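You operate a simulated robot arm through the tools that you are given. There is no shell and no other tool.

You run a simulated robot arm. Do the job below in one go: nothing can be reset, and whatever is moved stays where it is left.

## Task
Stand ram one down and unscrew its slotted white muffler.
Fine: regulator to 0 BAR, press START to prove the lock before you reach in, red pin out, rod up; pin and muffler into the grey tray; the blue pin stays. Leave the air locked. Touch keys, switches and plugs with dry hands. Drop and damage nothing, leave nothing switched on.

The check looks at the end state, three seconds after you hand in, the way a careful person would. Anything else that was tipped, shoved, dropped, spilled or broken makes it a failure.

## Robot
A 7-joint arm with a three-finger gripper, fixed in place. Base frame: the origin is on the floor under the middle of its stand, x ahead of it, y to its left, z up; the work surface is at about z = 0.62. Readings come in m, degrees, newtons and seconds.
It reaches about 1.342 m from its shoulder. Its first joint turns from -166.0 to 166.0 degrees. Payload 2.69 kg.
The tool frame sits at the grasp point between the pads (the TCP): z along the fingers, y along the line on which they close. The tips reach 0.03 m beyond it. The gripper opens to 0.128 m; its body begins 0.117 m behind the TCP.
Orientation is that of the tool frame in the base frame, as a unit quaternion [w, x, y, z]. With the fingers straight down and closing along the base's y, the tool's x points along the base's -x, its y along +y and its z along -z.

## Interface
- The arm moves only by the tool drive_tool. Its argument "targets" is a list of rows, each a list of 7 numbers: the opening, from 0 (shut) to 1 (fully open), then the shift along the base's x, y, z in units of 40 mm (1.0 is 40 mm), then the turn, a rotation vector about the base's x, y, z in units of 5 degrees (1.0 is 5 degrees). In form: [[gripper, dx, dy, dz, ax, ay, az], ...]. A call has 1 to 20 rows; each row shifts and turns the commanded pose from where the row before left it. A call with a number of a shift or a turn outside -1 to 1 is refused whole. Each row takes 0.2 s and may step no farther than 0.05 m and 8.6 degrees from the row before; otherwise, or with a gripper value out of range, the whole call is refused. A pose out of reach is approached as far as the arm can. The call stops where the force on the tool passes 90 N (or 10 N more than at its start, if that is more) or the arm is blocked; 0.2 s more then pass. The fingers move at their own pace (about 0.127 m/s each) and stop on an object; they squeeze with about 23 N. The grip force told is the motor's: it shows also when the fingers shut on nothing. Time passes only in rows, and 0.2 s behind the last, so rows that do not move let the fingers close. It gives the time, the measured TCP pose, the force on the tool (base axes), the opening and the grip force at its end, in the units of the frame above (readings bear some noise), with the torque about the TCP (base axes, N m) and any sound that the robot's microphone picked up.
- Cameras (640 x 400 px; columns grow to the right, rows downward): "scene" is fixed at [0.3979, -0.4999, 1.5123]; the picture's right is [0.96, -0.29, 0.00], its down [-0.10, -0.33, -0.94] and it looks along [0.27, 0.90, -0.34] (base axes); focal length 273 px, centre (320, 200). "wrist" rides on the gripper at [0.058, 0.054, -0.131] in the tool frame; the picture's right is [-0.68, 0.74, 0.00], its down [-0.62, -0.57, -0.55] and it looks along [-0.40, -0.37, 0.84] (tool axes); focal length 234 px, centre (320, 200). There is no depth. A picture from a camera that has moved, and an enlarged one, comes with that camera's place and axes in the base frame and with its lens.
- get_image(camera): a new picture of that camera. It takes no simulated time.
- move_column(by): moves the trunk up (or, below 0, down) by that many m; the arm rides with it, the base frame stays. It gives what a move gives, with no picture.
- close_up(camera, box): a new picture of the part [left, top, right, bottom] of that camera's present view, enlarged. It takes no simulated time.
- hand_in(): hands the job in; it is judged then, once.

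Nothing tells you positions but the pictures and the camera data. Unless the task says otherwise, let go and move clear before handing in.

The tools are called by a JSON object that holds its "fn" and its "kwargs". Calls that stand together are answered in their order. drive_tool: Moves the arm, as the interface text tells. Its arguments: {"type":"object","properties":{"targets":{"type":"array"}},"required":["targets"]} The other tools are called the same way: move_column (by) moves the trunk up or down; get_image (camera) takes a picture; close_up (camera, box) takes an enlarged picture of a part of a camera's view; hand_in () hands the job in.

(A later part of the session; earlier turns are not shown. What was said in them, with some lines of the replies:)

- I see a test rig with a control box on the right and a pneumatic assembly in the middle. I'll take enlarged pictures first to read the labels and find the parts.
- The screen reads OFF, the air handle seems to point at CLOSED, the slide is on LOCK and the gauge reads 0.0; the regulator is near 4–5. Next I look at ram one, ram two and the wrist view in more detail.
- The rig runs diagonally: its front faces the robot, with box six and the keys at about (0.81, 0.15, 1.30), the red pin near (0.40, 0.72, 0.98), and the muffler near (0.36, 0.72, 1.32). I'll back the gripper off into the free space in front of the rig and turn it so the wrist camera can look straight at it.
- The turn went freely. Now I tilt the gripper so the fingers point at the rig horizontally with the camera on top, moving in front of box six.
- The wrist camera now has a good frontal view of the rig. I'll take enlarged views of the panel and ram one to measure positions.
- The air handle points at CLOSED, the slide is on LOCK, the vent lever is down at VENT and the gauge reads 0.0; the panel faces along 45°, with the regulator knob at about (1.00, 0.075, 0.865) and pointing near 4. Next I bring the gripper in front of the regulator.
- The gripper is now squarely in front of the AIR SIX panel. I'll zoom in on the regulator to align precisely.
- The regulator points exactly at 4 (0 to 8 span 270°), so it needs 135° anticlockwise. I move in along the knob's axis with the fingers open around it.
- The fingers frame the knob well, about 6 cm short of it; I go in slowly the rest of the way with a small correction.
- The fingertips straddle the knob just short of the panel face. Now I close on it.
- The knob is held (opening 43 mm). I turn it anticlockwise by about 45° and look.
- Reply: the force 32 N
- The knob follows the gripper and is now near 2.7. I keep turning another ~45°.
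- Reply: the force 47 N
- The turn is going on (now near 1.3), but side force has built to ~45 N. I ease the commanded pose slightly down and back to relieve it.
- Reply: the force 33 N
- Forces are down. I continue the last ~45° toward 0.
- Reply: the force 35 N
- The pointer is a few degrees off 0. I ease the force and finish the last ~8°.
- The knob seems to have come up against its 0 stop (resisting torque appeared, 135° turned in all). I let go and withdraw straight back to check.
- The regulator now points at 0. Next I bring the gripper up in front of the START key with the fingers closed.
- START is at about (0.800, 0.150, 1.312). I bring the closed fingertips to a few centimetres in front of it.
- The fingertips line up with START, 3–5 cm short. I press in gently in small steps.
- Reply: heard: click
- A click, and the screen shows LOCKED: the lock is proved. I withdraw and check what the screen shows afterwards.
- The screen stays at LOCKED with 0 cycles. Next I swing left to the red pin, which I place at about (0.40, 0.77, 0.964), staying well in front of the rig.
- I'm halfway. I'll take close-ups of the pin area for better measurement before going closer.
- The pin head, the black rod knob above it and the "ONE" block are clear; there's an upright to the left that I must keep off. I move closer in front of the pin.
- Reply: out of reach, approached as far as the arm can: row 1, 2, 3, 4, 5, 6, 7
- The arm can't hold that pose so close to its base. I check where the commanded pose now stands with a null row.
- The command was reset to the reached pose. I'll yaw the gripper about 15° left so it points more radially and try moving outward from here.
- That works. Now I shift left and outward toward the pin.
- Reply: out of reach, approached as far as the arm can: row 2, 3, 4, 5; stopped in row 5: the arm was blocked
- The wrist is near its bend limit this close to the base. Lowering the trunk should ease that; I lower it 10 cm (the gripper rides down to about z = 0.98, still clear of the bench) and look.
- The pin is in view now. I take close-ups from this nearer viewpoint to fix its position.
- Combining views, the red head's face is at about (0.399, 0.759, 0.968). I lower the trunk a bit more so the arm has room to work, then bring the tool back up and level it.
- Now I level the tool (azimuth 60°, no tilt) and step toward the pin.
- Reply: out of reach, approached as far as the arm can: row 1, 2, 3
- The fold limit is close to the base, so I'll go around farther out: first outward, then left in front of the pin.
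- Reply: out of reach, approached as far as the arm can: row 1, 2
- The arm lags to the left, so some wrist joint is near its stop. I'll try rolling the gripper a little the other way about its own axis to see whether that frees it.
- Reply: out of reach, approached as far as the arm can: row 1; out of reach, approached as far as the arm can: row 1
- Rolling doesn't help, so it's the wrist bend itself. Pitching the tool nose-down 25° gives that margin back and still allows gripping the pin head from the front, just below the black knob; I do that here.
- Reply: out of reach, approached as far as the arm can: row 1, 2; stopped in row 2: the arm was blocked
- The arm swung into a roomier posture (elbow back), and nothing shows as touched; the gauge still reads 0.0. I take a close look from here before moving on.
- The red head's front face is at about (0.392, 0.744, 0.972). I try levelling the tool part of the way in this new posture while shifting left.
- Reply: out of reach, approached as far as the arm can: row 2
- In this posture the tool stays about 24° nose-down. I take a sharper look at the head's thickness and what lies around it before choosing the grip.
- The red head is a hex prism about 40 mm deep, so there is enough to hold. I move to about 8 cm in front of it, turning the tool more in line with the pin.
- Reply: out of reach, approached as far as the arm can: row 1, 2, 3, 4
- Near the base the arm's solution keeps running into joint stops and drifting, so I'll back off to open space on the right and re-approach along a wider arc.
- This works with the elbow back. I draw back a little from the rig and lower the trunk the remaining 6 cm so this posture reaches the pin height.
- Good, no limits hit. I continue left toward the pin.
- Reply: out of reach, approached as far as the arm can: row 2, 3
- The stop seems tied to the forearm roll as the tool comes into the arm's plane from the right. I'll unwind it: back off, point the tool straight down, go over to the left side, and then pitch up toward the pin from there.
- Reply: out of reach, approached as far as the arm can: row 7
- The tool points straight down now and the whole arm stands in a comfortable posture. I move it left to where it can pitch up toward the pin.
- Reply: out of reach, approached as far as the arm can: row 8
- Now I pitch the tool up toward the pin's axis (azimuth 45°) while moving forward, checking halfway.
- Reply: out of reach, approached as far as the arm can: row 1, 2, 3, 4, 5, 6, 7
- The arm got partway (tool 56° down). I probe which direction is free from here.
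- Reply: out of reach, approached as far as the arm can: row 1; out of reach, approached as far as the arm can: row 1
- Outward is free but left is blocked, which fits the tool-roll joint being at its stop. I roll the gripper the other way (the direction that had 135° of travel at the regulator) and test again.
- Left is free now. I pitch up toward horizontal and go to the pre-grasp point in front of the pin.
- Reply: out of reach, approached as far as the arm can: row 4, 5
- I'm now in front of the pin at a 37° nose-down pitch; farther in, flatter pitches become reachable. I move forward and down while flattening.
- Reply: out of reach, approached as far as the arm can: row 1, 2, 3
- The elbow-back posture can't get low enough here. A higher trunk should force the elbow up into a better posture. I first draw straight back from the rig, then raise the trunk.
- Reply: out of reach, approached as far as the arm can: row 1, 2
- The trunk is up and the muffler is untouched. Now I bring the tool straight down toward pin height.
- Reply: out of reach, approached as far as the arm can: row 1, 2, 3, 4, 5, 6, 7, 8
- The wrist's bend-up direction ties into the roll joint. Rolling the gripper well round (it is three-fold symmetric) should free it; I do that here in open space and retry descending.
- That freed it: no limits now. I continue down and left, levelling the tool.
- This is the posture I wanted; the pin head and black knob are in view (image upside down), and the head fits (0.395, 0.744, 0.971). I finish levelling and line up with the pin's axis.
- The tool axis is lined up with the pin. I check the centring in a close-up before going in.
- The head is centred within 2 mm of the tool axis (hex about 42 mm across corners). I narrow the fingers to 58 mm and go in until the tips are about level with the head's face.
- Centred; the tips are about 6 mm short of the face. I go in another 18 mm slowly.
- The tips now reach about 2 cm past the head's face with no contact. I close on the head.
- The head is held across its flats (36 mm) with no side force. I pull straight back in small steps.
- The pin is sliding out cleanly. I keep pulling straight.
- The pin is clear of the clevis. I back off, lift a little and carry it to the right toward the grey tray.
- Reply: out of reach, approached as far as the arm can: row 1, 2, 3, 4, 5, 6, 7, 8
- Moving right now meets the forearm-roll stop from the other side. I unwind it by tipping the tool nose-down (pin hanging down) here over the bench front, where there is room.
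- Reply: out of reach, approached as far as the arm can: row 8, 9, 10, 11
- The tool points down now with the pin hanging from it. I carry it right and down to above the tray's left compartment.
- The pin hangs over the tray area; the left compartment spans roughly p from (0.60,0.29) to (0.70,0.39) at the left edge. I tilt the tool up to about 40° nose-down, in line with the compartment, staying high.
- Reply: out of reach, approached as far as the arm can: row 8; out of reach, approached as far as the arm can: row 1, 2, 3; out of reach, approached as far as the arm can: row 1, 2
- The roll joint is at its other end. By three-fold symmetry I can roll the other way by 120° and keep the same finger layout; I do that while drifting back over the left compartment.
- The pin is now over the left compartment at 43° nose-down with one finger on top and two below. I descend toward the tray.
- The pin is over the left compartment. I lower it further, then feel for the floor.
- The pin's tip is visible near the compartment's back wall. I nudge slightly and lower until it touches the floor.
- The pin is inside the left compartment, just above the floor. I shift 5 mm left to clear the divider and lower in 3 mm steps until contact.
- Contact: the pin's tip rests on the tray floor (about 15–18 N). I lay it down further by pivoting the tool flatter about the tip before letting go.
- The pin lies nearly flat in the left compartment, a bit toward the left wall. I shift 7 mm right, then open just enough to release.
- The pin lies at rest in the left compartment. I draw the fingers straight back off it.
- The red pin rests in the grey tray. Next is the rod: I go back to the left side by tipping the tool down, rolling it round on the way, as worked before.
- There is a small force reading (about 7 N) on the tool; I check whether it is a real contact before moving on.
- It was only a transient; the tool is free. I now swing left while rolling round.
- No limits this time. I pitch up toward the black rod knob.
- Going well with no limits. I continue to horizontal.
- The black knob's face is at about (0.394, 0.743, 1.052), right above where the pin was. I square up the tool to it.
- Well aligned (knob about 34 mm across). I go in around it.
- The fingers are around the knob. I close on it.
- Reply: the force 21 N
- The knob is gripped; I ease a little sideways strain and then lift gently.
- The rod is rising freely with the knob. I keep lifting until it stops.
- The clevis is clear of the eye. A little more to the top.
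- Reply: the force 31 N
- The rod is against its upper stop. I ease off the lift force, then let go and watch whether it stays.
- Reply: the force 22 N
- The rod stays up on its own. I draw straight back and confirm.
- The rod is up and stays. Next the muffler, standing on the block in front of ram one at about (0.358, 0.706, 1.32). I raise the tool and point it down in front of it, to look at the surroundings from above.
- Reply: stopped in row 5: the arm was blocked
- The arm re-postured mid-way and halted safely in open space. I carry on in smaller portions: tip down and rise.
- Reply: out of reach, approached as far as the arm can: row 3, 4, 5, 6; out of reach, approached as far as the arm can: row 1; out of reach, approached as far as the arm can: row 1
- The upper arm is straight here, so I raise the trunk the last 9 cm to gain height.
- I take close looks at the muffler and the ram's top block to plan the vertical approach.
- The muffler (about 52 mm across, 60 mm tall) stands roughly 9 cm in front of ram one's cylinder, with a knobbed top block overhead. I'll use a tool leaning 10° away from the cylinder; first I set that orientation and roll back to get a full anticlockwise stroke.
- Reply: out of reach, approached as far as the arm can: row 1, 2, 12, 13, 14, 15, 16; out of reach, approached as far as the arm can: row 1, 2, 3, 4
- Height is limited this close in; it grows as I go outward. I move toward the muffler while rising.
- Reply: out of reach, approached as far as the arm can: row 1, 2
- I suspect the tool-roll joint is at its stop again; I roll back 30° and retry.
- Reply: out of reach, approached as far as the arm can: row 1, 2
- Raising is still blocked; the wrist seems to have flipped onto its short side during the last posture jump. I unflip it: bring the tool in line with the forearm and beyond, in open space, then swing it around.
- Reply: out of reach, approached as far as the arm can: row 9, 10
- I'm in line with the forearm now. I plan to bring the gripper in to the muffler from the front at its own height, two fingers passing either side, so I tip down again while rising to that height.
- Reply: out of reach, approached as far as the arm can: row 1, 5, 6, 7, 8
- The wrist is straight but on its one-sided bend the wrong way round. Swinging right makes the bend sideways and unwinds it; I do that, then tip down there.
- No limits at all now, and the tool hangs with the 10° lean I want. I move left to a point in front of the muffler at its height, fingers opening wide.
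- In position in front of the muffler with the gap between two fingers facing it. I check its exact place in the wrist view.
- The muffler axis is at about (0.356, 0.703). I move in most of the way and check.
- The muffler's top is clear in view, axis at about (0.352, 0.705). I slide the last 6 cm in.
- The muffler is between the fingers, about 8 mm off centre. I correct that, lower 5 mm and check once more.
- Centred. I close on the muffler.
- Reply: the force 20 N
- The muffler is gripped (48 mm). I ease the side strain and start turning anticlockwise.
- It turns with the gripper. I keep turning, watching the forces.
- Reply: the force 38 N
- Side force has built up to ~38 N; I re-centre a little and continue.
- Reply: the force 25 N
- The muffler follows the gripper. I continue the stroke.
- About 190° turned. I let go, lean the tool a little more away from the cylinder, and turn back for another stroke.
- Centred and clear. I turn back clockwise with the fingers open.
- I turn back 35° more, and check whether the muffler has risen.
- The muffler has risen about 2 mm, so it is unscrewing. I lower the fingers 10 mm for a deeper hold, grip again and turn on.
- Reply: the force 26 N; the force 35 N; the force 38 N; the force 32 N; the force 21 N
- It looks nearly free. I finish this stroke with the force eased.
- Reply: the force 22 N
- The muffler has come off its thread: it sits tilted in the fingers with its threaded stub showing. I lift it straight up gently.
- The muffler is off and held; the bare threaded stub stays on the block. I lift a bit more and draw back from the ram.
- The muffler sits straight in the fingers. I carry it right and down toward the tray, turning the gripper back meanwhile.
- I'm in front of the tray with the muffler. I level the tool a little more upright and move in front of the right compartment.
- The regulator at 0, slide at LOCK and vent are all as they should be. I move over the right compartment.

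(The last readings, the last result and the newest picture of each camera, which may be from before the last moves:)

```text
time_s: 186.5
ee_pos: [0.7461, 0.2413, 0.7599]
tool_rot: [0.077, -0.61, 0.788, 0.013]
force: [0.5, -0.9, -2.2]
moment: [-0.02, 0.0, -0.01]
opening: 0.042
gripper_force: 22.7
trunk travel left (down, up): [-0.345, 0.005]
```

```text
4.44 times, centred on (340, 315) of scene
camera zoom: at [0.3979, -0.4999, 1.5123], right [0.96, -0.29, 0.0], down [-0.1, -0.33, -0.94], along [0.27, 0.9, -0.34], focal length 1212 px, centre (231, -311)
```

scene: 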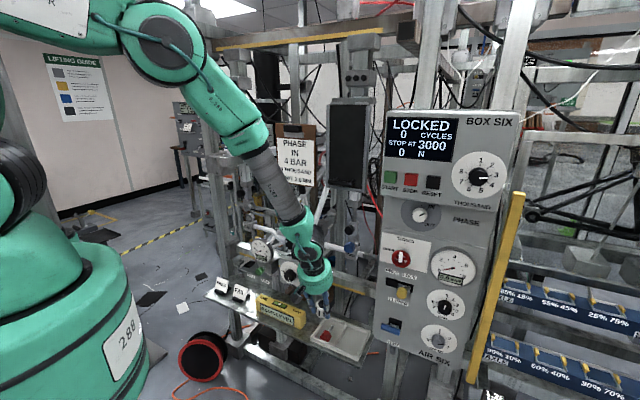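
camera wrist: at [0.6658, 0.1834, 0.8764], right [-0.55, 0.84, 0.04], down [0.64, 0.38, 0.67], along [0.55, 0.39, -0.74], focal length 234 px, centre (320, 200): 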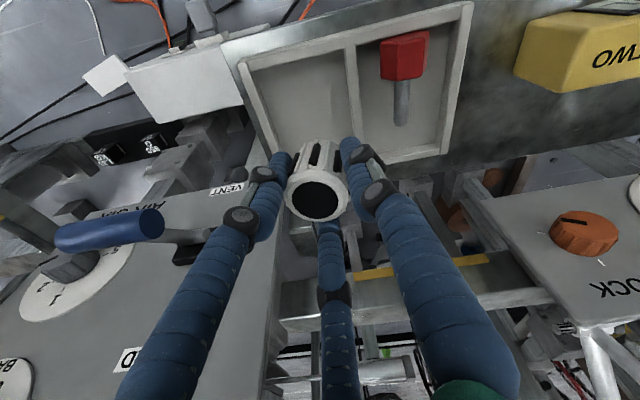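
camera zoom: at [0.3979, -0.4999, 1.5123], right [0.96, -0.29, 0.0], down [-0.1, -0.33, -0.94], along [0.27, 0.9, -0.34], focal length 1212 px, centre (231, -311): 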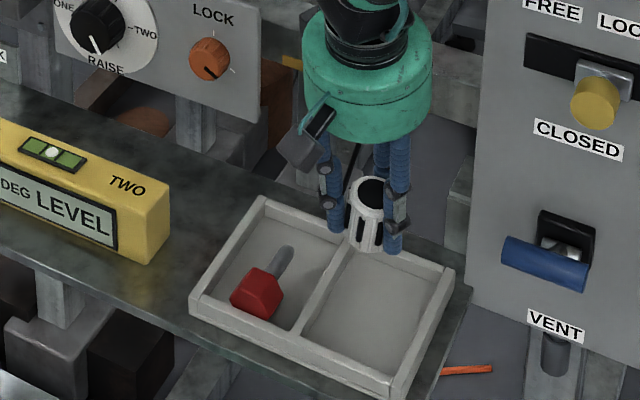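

The muffler is above the right compartment. I nudge it to the middle and lower it.

{"fn": "drive_tool", "kwargs": {"targets": [[0, -0.03, -0.14, -0.5, 0, 0, 0], [0, 0, 0, -0.5, 0, 0, 0], [0, 0, 0, -0.4, 0, 0, 0]]}}

{"fn": "close_up", "kwargs": {"camera": "scene", "box": [280, 270, 400, 360]}}

{"fn": "get_image", "kwargs": {"camera": "wrist"}}

```text
time_s: 187.3
ee_pos: [0.7455, 0.2337, 0.7049]
tool_rot: [0.079, -0.61, 0.788, 0.013]
force: [-0.1, 0.3, -0.6]
moment: [-0.02, 0.06, 0.03]
opening: 0.042
gripper_force: 23.0
trunk travel left (down, up): [-0.345, 0.005]
```

```text
4.44 times, centred on (340, 315) of scene
camera zoom: at [0.3979, -0.4999, 1.5123], right [0.96, -0.29, 0.0], down [-0.1, -0.33, -0.94], along [0.27, 0.9, -0.34], focal length 1212 px, centre (231, -311)
```

zoom: 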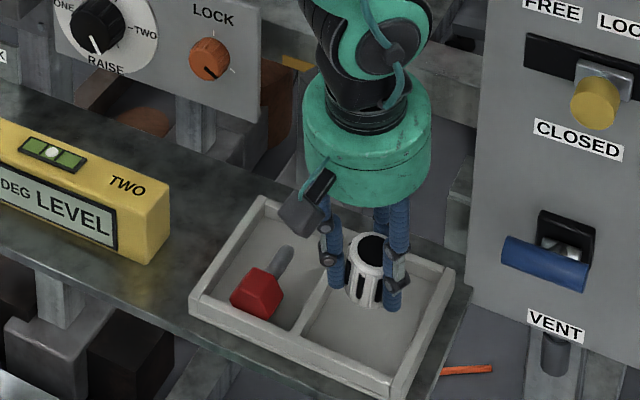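

```text
taken
camera wrist: at [0.6648, 0.1765, 0.8223], right [-0.55, 0.84, 0.04], down [0.64, 0.38, 0.67], along [0.55, 0.39, -0.74], focal length 234 px, centre (320, 200)
```

wrist: 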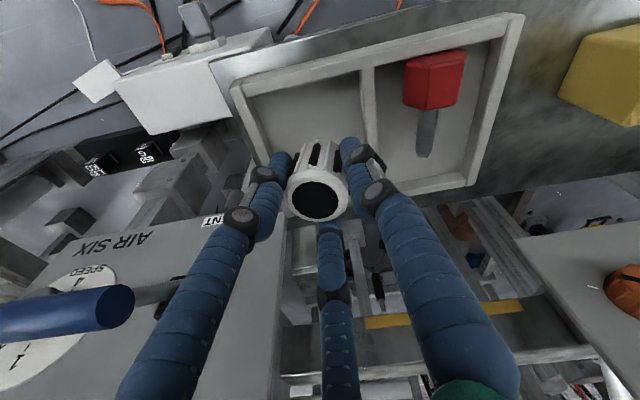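

The muffler is inside the right compartment. I lower in small steps until it touches.

{"fn": "drive_tool", "kwargs": {"targets": [[0, 0, 0, -0.12, 0, 0, 0], [0, 0, 0, -0.08, 0, 0, 0]]}}

{"fn": "drive_tool", "kwargs": {"targets": [[0, 0, 0, -0.08, 0, 0, 0]]}}

{"fn": "drive_tool", "kwargs": {"targets": [[0, 0, 0, -0.08, 0, 0, 0]]}}

```text
time_s: 187.9
ee_pos: [0.7459, 0.2327, 0.696]
tool_rot: [0.079, -0.611, 0.788, 0.013]
force: [-0.2, 0.6, -0.7]
moment: [0.0, 0.04, 0.04]
opening: 0.0422
gripper_force: 23.1
trunk travel left (down, up): [-0.345, 0.005]
```

```text
time_s: 188.3
ee_pos: [0.7457, 0.2338, 0.6942]
tool_rot: [0.079, -0.61, 0.788, 0.014]
force: [0.9, 0.1, -0.9]
moment: [0.01, -0.02, 0.03]
opening: 0.0421
gripper_force: 23.5
trunk travel left (down, up): [-0.345, 0.005]
```

```text
time_s: 188.7
ee_pos: [0.7464, 0.2331, 0.6896]
tool_rot: [0.079, -0.61, 0.788, 0.013]
force: [-0.6, 0.4, -1.3]
moment: [-0.03, -0.01, 0.0]
opening: 0.0422
gripper_force: 23.0
trunk travel left (down, up): [-0.345, 0.005]
```

{"fn": "drive_tool", "kwargs": {"targets": [[0, 0, 0, -0.08, 0, 0, 0]]}}

{"fn": "drive_tool", "kwargs": {"targets": [[0, 0, 0, -0.08, 0, 0, 0]]}}

{"fn": "close_up", "kwargs": {"camera": "scene", "box": [320, 300, 384, 350]}}

```text
time_s: 189.1
ee_pos: [0.7456, 0.2343, 0.687]
tool_rot: [0.079, -0.61, 0.788, 0.013]
force: [-1.2, -1.0, -1.6]
moment: [0.01, 0.01, -0.01]
opening: 0.0422
gripper_force: 23.0
trunk travel left (down, up): [-0.345, 0.005]
```

```text
time_s: 189.5
ee_pos: [0.7462, 0.2328, 0.6834]
tool_rot: [0.079, -0.61, 0.788, 0.014]
force: [0.3, -0.5, -0.2]
moment: [0.03, 0.01, 0.0]
opening: 0.042
gripper_force: 22.9
trunk travel left (down, up): [-0.345, 0.005]
```

```text
8.00 times, centred on (352, 325) of scene
camera zoom: at [0.3979, -0.4999, 1.5123], right [0.96, -0.29, 0.0], down [-0.1, -0.33, -0.94], along [0.27, 0.9, -0.34], focal length 2182 px, centre (64, -800)
```

zoom: 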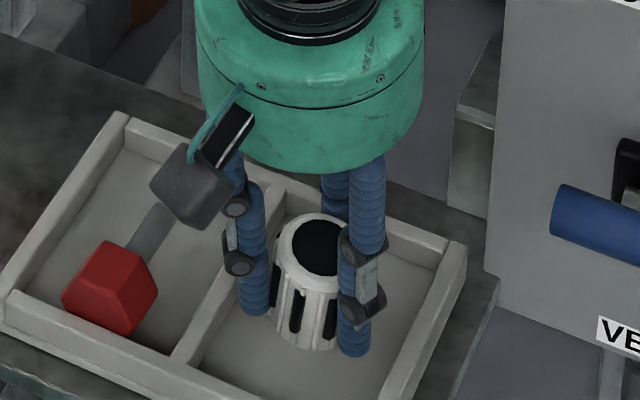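

{"fn": "drive_tool", "kwargs": {"targets": [[0, 0, 0, -0.07, 0, 0, 0]]}}

{"fn": "drive_tool", "kwargs": {"targets": [[0, 0, 0, -0.07, 0, 0, 0]]}}

{"fn": "close_up", "kwargs": {"camera": "scene", "box": [320, 300, 384, 350]}}

```text
time_s: 189.9
ee_pos: [0.7455, 0.2331, 0.6816]
tool_rot: [0.079, -0.61, 0.788, 0.013]
force: [-0.1, 0.3, -0.4]
moment: [0.01, -0.06, -0.03]
opening: 0.042
gripper_force: 23.1
trunk travel left (down, up): [-0.345, 0.005]
```

```text
time_s: 190.3
ee_pos: [0.7456, 0.2327, 0.6771]
tool_rot: [0.079, -0.61, 0.789, 0.013]
force: [-0.2, 0.1, 0.0]
moment: [0.01, -0.01, -0.01]
opening: 0.042
gripper_force: 22.7
trunk travel left (down, up): [-0.345, 0.005]
```

```text
8.00 times, centred on (352, 325) of scene
camera zoom: at [0.3979, -0.4999, 1.5123], right [0.96, -0.29, 0.0], down [-0.1, -0.33, -0.94], along [0.27, 0.9, -0.34], focal length 2182 px, centre (64, -800)
```

zoom: 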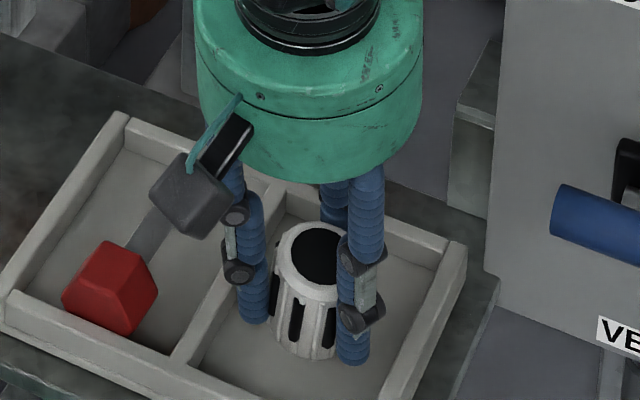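

{"fn": "drive_tool", "kwargs": {"targets": [[0, 0, 0, -0.07, 0, 0, 0]]}}

{"fn": "drive_tool", "kwargs": {"targets": [[0, 0, 0, -0.07, 0, 0, 0]]}}

{"fn": "drive_tool", "kwargs": {"targets": [[0, 0, 0, -0.06, 0, 0, 0]]}}

```text
time_s: 190.7
ee_pos: [0.744, 0.2339, 0.6759]
tool_rot: [0.079, -0.609, 0.789, 0.013]
force: [-0.5, 1.0, -1.2]
moment: [-0.01, 0.01, -0.01]
opening: 0.042
gripper_force: 22.8
trunk travel left (down, up): [-0.345, 0.005]
```

```text
time_s: 191.1
ee_pos: [0.745, 0.2332, 0.6718]
tool_rot: [0.079, -0.61, 0.789, 0.013]
force: [0.6, 0.5, -0.1]
moment: [0.02, 0.02, 0.0]
opening: 0.0418
gripper_force: 22.9
trunk travel left (down, up): [-0.345, 0.005]
```

```text
time_s: 191.5
ee_pos: [0.7451, 0.233, 0.6713]
tool_rot: [0.08, -0.61, 0.788, 0.012]
force: [-1.8, -0.6, 7.6]
moment: [-0.1, 0.1, -0.03]
opening: 0.0419
gripper_force: 22.9
trunk travel left (down, up): [-0.345, 0.005]
```

Contact (about 8 N). I tilt the tool 5° more upright so the muffler stands nearly square, then release with a small opening.

{"fn": "drive_tool", "kwargs": {"targets": [[0, 0, 0, 0.0, -0.35, 0.35, 0], [0, 0, 0, -0.02, -0.35, 0.35, 0]]}}

{"fn": "drive_tool", "kwargs": {"targets": [[0.36, 0, 0, 0, 0, 0, 0], [0.38, 0, 0, 0, 0, 0, 0], [0.38, 0, 0, 0, 0, 0, 0]]}}

{"fn": "close_up", "kwargs": {"camera": "scene", "box": [320, 300, 384, 350]}}

{"fn": "get_image", "kwargs": {"camera": "wrist"}}

```text
time_s: 192.1
ee_pos: [0.7473, 0.2333, 0.67]
tool_rot: [0.036, -0.612, 0.79, 0.007]
force: [2.0, 2.8, 8.5]
moment: [0.0, -0.2, 0.06]
opening: 0.0416
gripper_force: 23.1
trunk travel left (down, up): [-0.345, 0.005]
```

```text
time_s: 192.9
ee_pos: [0.745, 0.2326, 0.67]
tool_rot: [0.036, -0.612, 0.79, 0.008]
force: [0.5, -0.6, -0.6]
moment: [-0.02, 0.01, 0.0]
opening: 0.0483
gripper_force: 0.1
trunk travel left (down, up): [-0.345, 0.005]
```

```text
8.00 times, centred on (352, 325) of scene
camera zoom: at [0.3979, -0.4999, 1.5123], right [0.96, -0.29, 0.0], down [-0.1, -0.33, -0.94], along [0.27, 0.9, -0.34], focal length 2182 px, centre (64, -800)
```

zoom: 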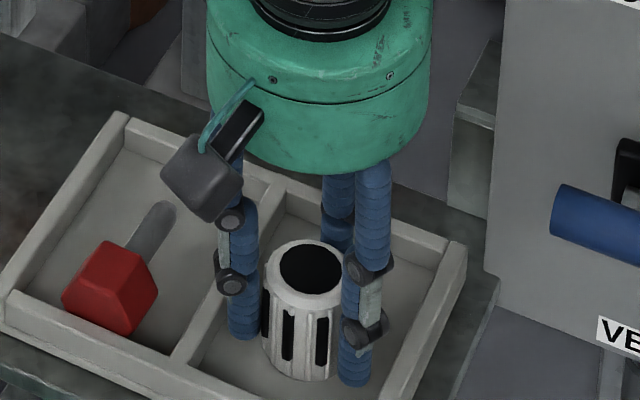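

```text
taken
camera wrist: at [0.6724, 0.1827, 0.7953], right [-0.54, 0.84, 0.02], down [0.68, 0.42, 0.61], along [0.5, 0.34, -0.8], focal length 234 px, centre (320, 200)
```

wrist: 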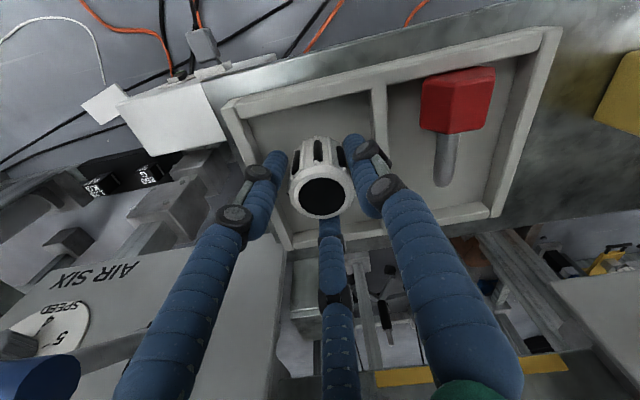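

The muffler stands free in the right compartment. I rise a little, open wider and withdraw straight up.

{"fn": "drive_tool", "kwargs": {"targets": [[0.39, 0, 0, 0.15, 0, 0, 0], [0.45, 0, 0, 0.1, 0, 0, 0], [0.5, 0, 0, 0.1, 0, 0, 0]]}}

{"fn": "close_up", "kwargs": {"camera": "scene", "box": [320, 300, 384, 350]}}

```text
time_s: 193.7
ee_pos: [0.7453, 0.2331, 0.6848]
tool_rot: [0.036, -0.612, 0.79, 0.008]
force: [0.0, 0.6, 0.1]
moment: [0.01, 0.0, -0.02]
opening: 0.064
gripper_force: 0.0
trunk travel left (down, up): [-0.345, 0.005]
```

```text
8.00 times, centred on (352, 325) of scene
camera zoom: at [0.3979, -0.4999, 1.5123], right [0.96, -0.29, 0.0], down [-0.1, -0.33, -0.94], along [0.27, 0.9, -0.34], focal length 2182 px, centre (64, -800)
```

zoom: 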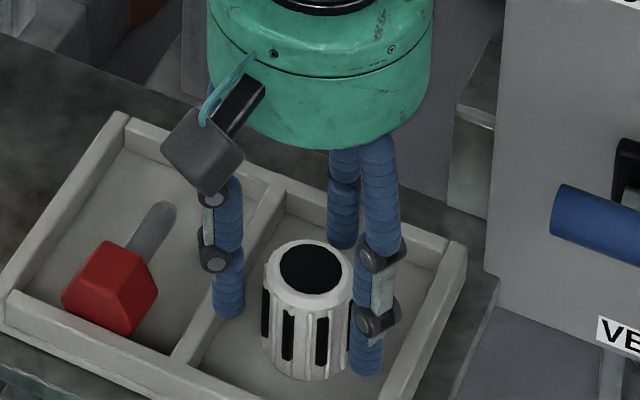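

{"fn": "drive_tool", "kwargs": {"targets": [[0.5, 0, 0, 0.5, 0, 0, 0], [0.5, 0, 0, 0.8, 0, 0, 0], [0.5, 0, 0, 0.9, 0, 0, 0], [0.5, -0.5, -0.5, 0.5, 0, 0, 0], [0.5, -0.7, -0.7, 0.3, 0, 0, 0], [0.5, -0.7, -0.7, 0.3, 0, 0, 0]]}}

{"fn": "get_image", "kwargs": {"camera": "scene"}}

{"fn": "close_up", "kwargs": {"camera": "scene", "box": [280, 280, 400, 360]}}

```text
time_s: 195.1
ee_pos: [0.6694, 0.1569, 0.8154]
tool_rot: [0.036, -0.611, 0.791, 0.008]
force: [0.2, 0.6, 0.5]
moment: [-0.01, -0.01, 0.02]
opening: 0.0643
gripper_force: 0.1
trunk travel left (down, up): [-0.345, 0.005]
```

```text
taken
```

scene: 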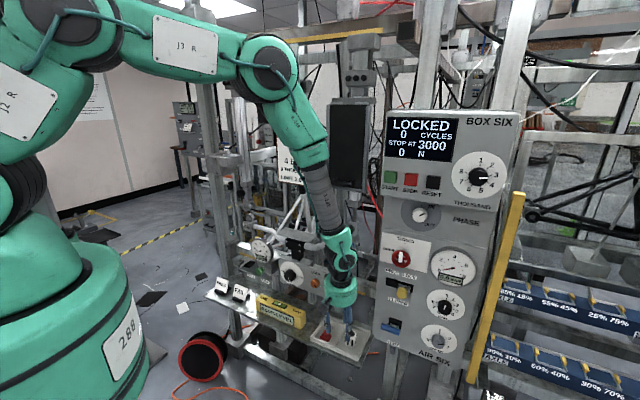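

```text
5.00 times, centred on (340, 320) of scene
camera zoom: at [0.3979, -0.4999, 1.5123], right [0.96, -0.29, 0.0], down [-0.1, -0.33, -0.94], along [0.27, 0.9, -0.34], focal length 1364 px, centre (220, -400)
```

zoom: 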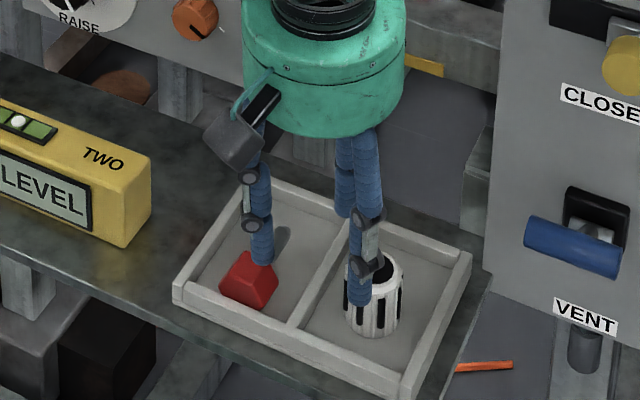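

Both parts are in the tray. I move the arm clear and check the whole rig.

{"fn": "drive_tool", "kwargs": {"targets": [[0.5, -0.6, -0.3, 0.8, 0, 0, 0], [0.5, -0.6, -0.3, 0.8, 0, 0, 0], [0.5, -0.6, -0.3, 0.8, 0, 0, 0], [0.5, -0.6, -0.1, 0.8, 0, 0, 0], [0.5, -0.6, 0, 0.8, 0, 0, 0], [0.5, -0.6, 0, 0.8, 0, 0, 0], [0.5, -0.6, 0, 0.8, 0, 0, 0]]}}

{"fn": "get_image", "kwargs": {"camera": "scene"}}

{"fn": "get_image", "kwargs": {"camera": "wrist"}}

{"fn": "close_up", "kwargs": {"camera": "scene", "box": [200, 100, 380, 270]}}

{"fn": "close_up", "kwargs": {"camera": "scene", "box": [200, 250, 420, 390]}}

{"fn": "close_up", "kwargs": {"camera": "scene", "box": [370, 100, 530, 350]}}

```text
time_s: 196.7
ee_pos: [0.5004, 0.1165, 1.0428]
tool_rot: [0.036, -0.612, 0.79, 0.008]
force: [0.2, 0.7, -0.5]
moment: [0.03, 0.0, 0.01]
opening: 0.0639
gripper_force: 0.0
trunk travel left (down, up): [-0.345, 0.005]
```

```text
taken
```

scene: 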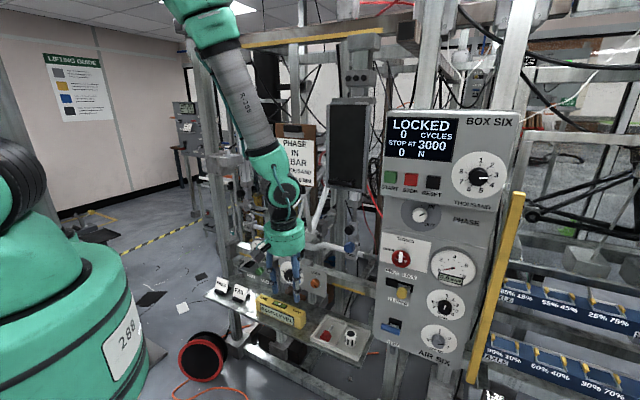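

```text
taken
camera wrist: at [0.4267, 0.0668, 1.1688], right [-0.54, 0.84, 0.02], down [0.68, 0.42, 0.61], along [0.5, 0.34, -0.8], focal length 234 px, centre (320, 200)
```

wrist: 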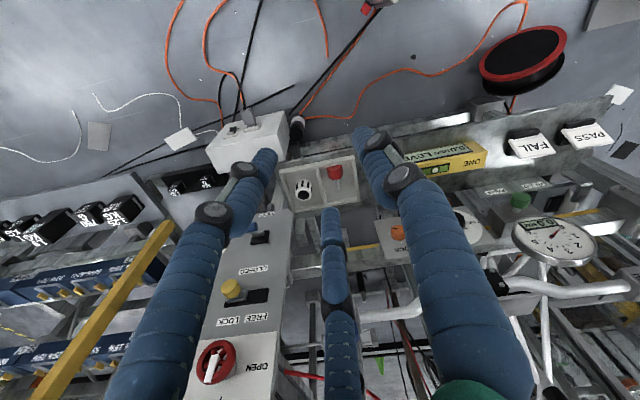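

```text
2.35 times, centred on (290, 185) of scene
camera zoom: at [0.3979, -0.4999, 1.5123], right [0.96, -0.29, 0.0], down [-0.1, -0.33, -0.94], along [0.27, 0.9, -0.34], focal length 642 px, centre (391, 235)
```

zoom: 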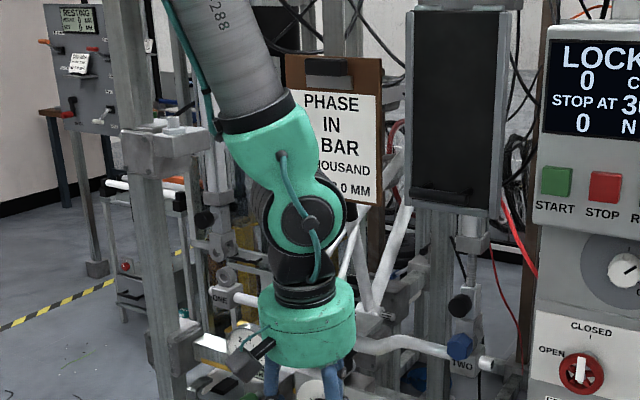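

```text
2.86 times, centred on (310, 320) of scene
camera zoom: at [0.3979, -0.4999, 1.5123], right [0.96, -0.29, 0.0], down [-0.1, -0.33, -0.94], along [0.27, 0.9, -0.34], focal length 779 px, centre (349, -143)
```

zoom: 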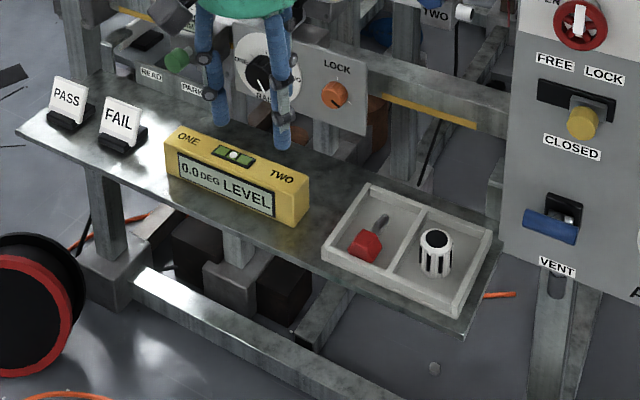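

```text
1.60 times, centred on (450, 225) of scene
camera zoom: at [0.3979, -0.4999, 1.5123], right [0.96, -0.29, 0.0], down [-0.1, -0.33, -0.94], along [0.27, 0.9, -0.34], focal length 436 px, centre (112, 160)
```

zoom: 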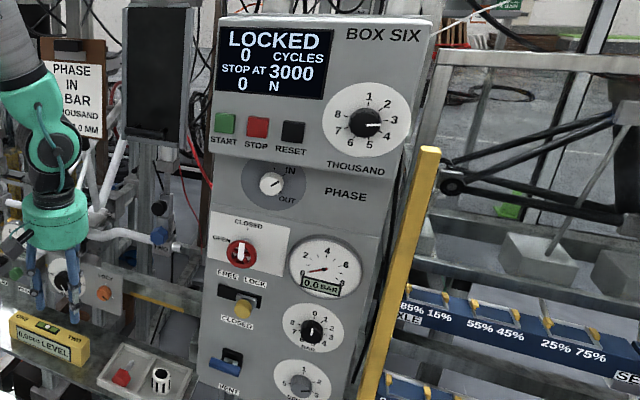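

Everything looks right; I move the arm a bit further up and away for a clear last look at ram one, ram two and the gauge.

{"fn": "drive_tool", "kwargs": {"targets": [[0.5, 0, -0.5, 0.8, 0, 0, 0], [0.5, 0, -0.6, 0.8, 0, 0, 0], [0.5, 0, -0.8, 0.8, 0, 0, 0], [0.5, 0, -0.8, 0.8, 0, 0, 0], [0.5, 0, -0.8, 0.6, 0, 0, 0]]}}

{"fn": "get_image", "kwargs": {"camera": "scene"}}

{"fn": "close_up", "kwargs": {"camera": "scene", "box": [200, 130, 300, 280]}}

{"fn": "close_up", "kwargs": {"camera": "scene", "box": [310, 170, 400, 270]}}

{"fn": "close_up", "kwargs": {"camera": "scene", "box": [370, 100, 500, 210]}}

```text
time_s: 197.9
ee_pos: [0.5013, -0.026, 1.1925]
tool_rot: [0.035, -0.611, 0.791, 0.008]
force: [0.3, 0.4, -0.1]
moment: [0.03, -0.06, -0.01]
opening: 0.0637
gripper_force: 0.1
trunk travel left (down, up): [-0.345, 0.005]
```

```text
taken
```

scene: 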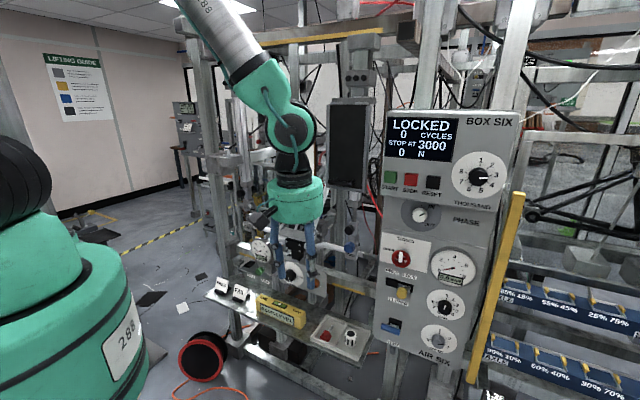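

```text
2.67 times, centred on (250, 205) of scene
camera zoom: at [0.3979, -0.4999, 1.5123], right [0.96, -0.29, 0.0], down [-0.1, -0.33, -0.94], along [0.27, 0.9, -0.34], focal length 727 px, centre (507, 187)
```

zoom: 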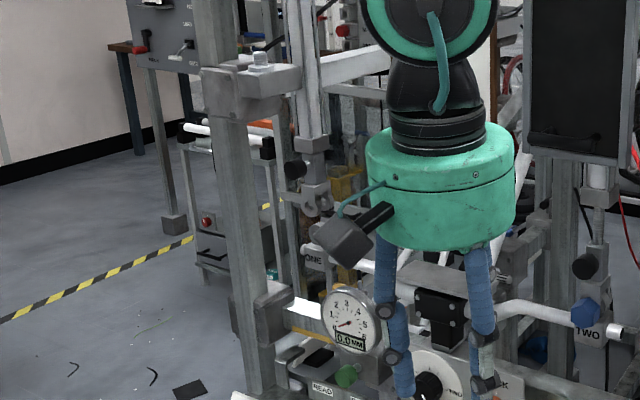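

```text
4.00 times, centred on (355, 220) of scene
camera zoom: at [0.3979, -0.4999, 1.5123], right [0.96, -0.29, 0.0], down [-0.1, -0.33, -0.94], along [0.27, 0.9, -0.34], focal length 1091 px, centre (180, 120)
```

zoom: 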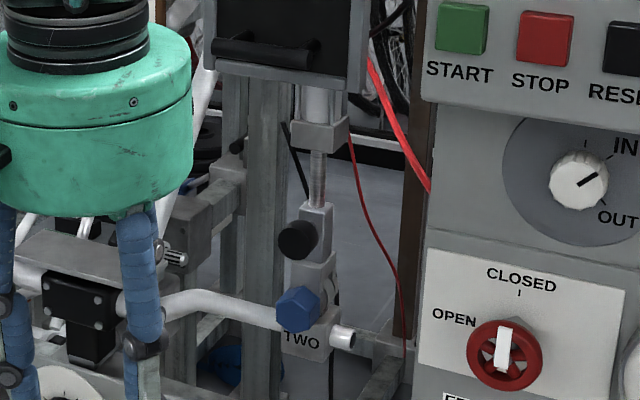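

```text
3.64 times, centred on (435, 155) of scene
camera zoom: at [0.3979, -0.4999, 1.5123], right [0.96, -0.29, 0.0], down [-0.1, -0.33, -0.94], along [0.27, 0.9, -0.34], focal length 992 px, centre (-98, 364)
```

zoom: 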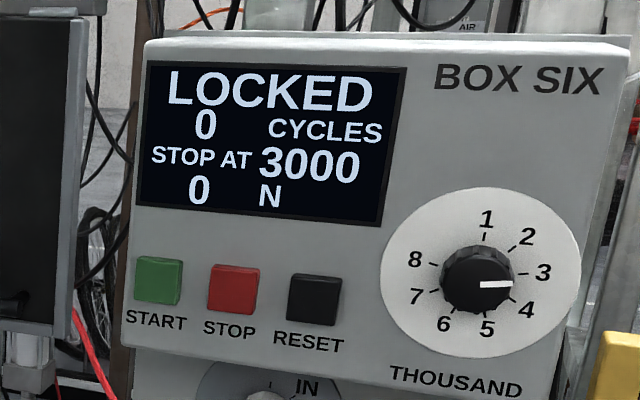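

Everything checks out:
- **Air:** the regulator points at 0, the gauge reads 0.0 BAR, and the slide is still on LOCK.
- **Lock proof:** the screen shows LOCKED with 0 cycles.
- **Ram one:** the rod is up and the bare stub stands where the muffler was.
- **Pins:** the blue pin is in place, and the red pin and muffler lie in the grey tray.

The arm is clear, so I hand in.

{"fn": "hand_in", "kwargs": {}}

```text
The job is handed in.
```

Ram one is stood down and its slotted white muffler is off; the job is handed in.

- **Air:** I turned the regulator to 0 BAR. The gauge reads 0.0, the air handle is still on CLOSED and the slide still on LOCK.
- **Lock proof:** before reaching in, I pressed START. It clicked, the screen showed LOCKED, and the count stayed at 0 cycles. I left LOCKED showing rather than pressing STOP; nothing is running.
- **Ram one:** the red pin is out. I lifted the rod to its upper stop and it stays there on its own.
- **Grey tray:** the red pin is in the left compartment and the muffler stands in the right one.
- **Ram two:** the blue pin was not touched.

While I was unscrewing the muffler, the gripper's housing passed very close to ram one's cylinder and side forces reached about 38 N. I saw no contact or damage in the pictures afterwards.
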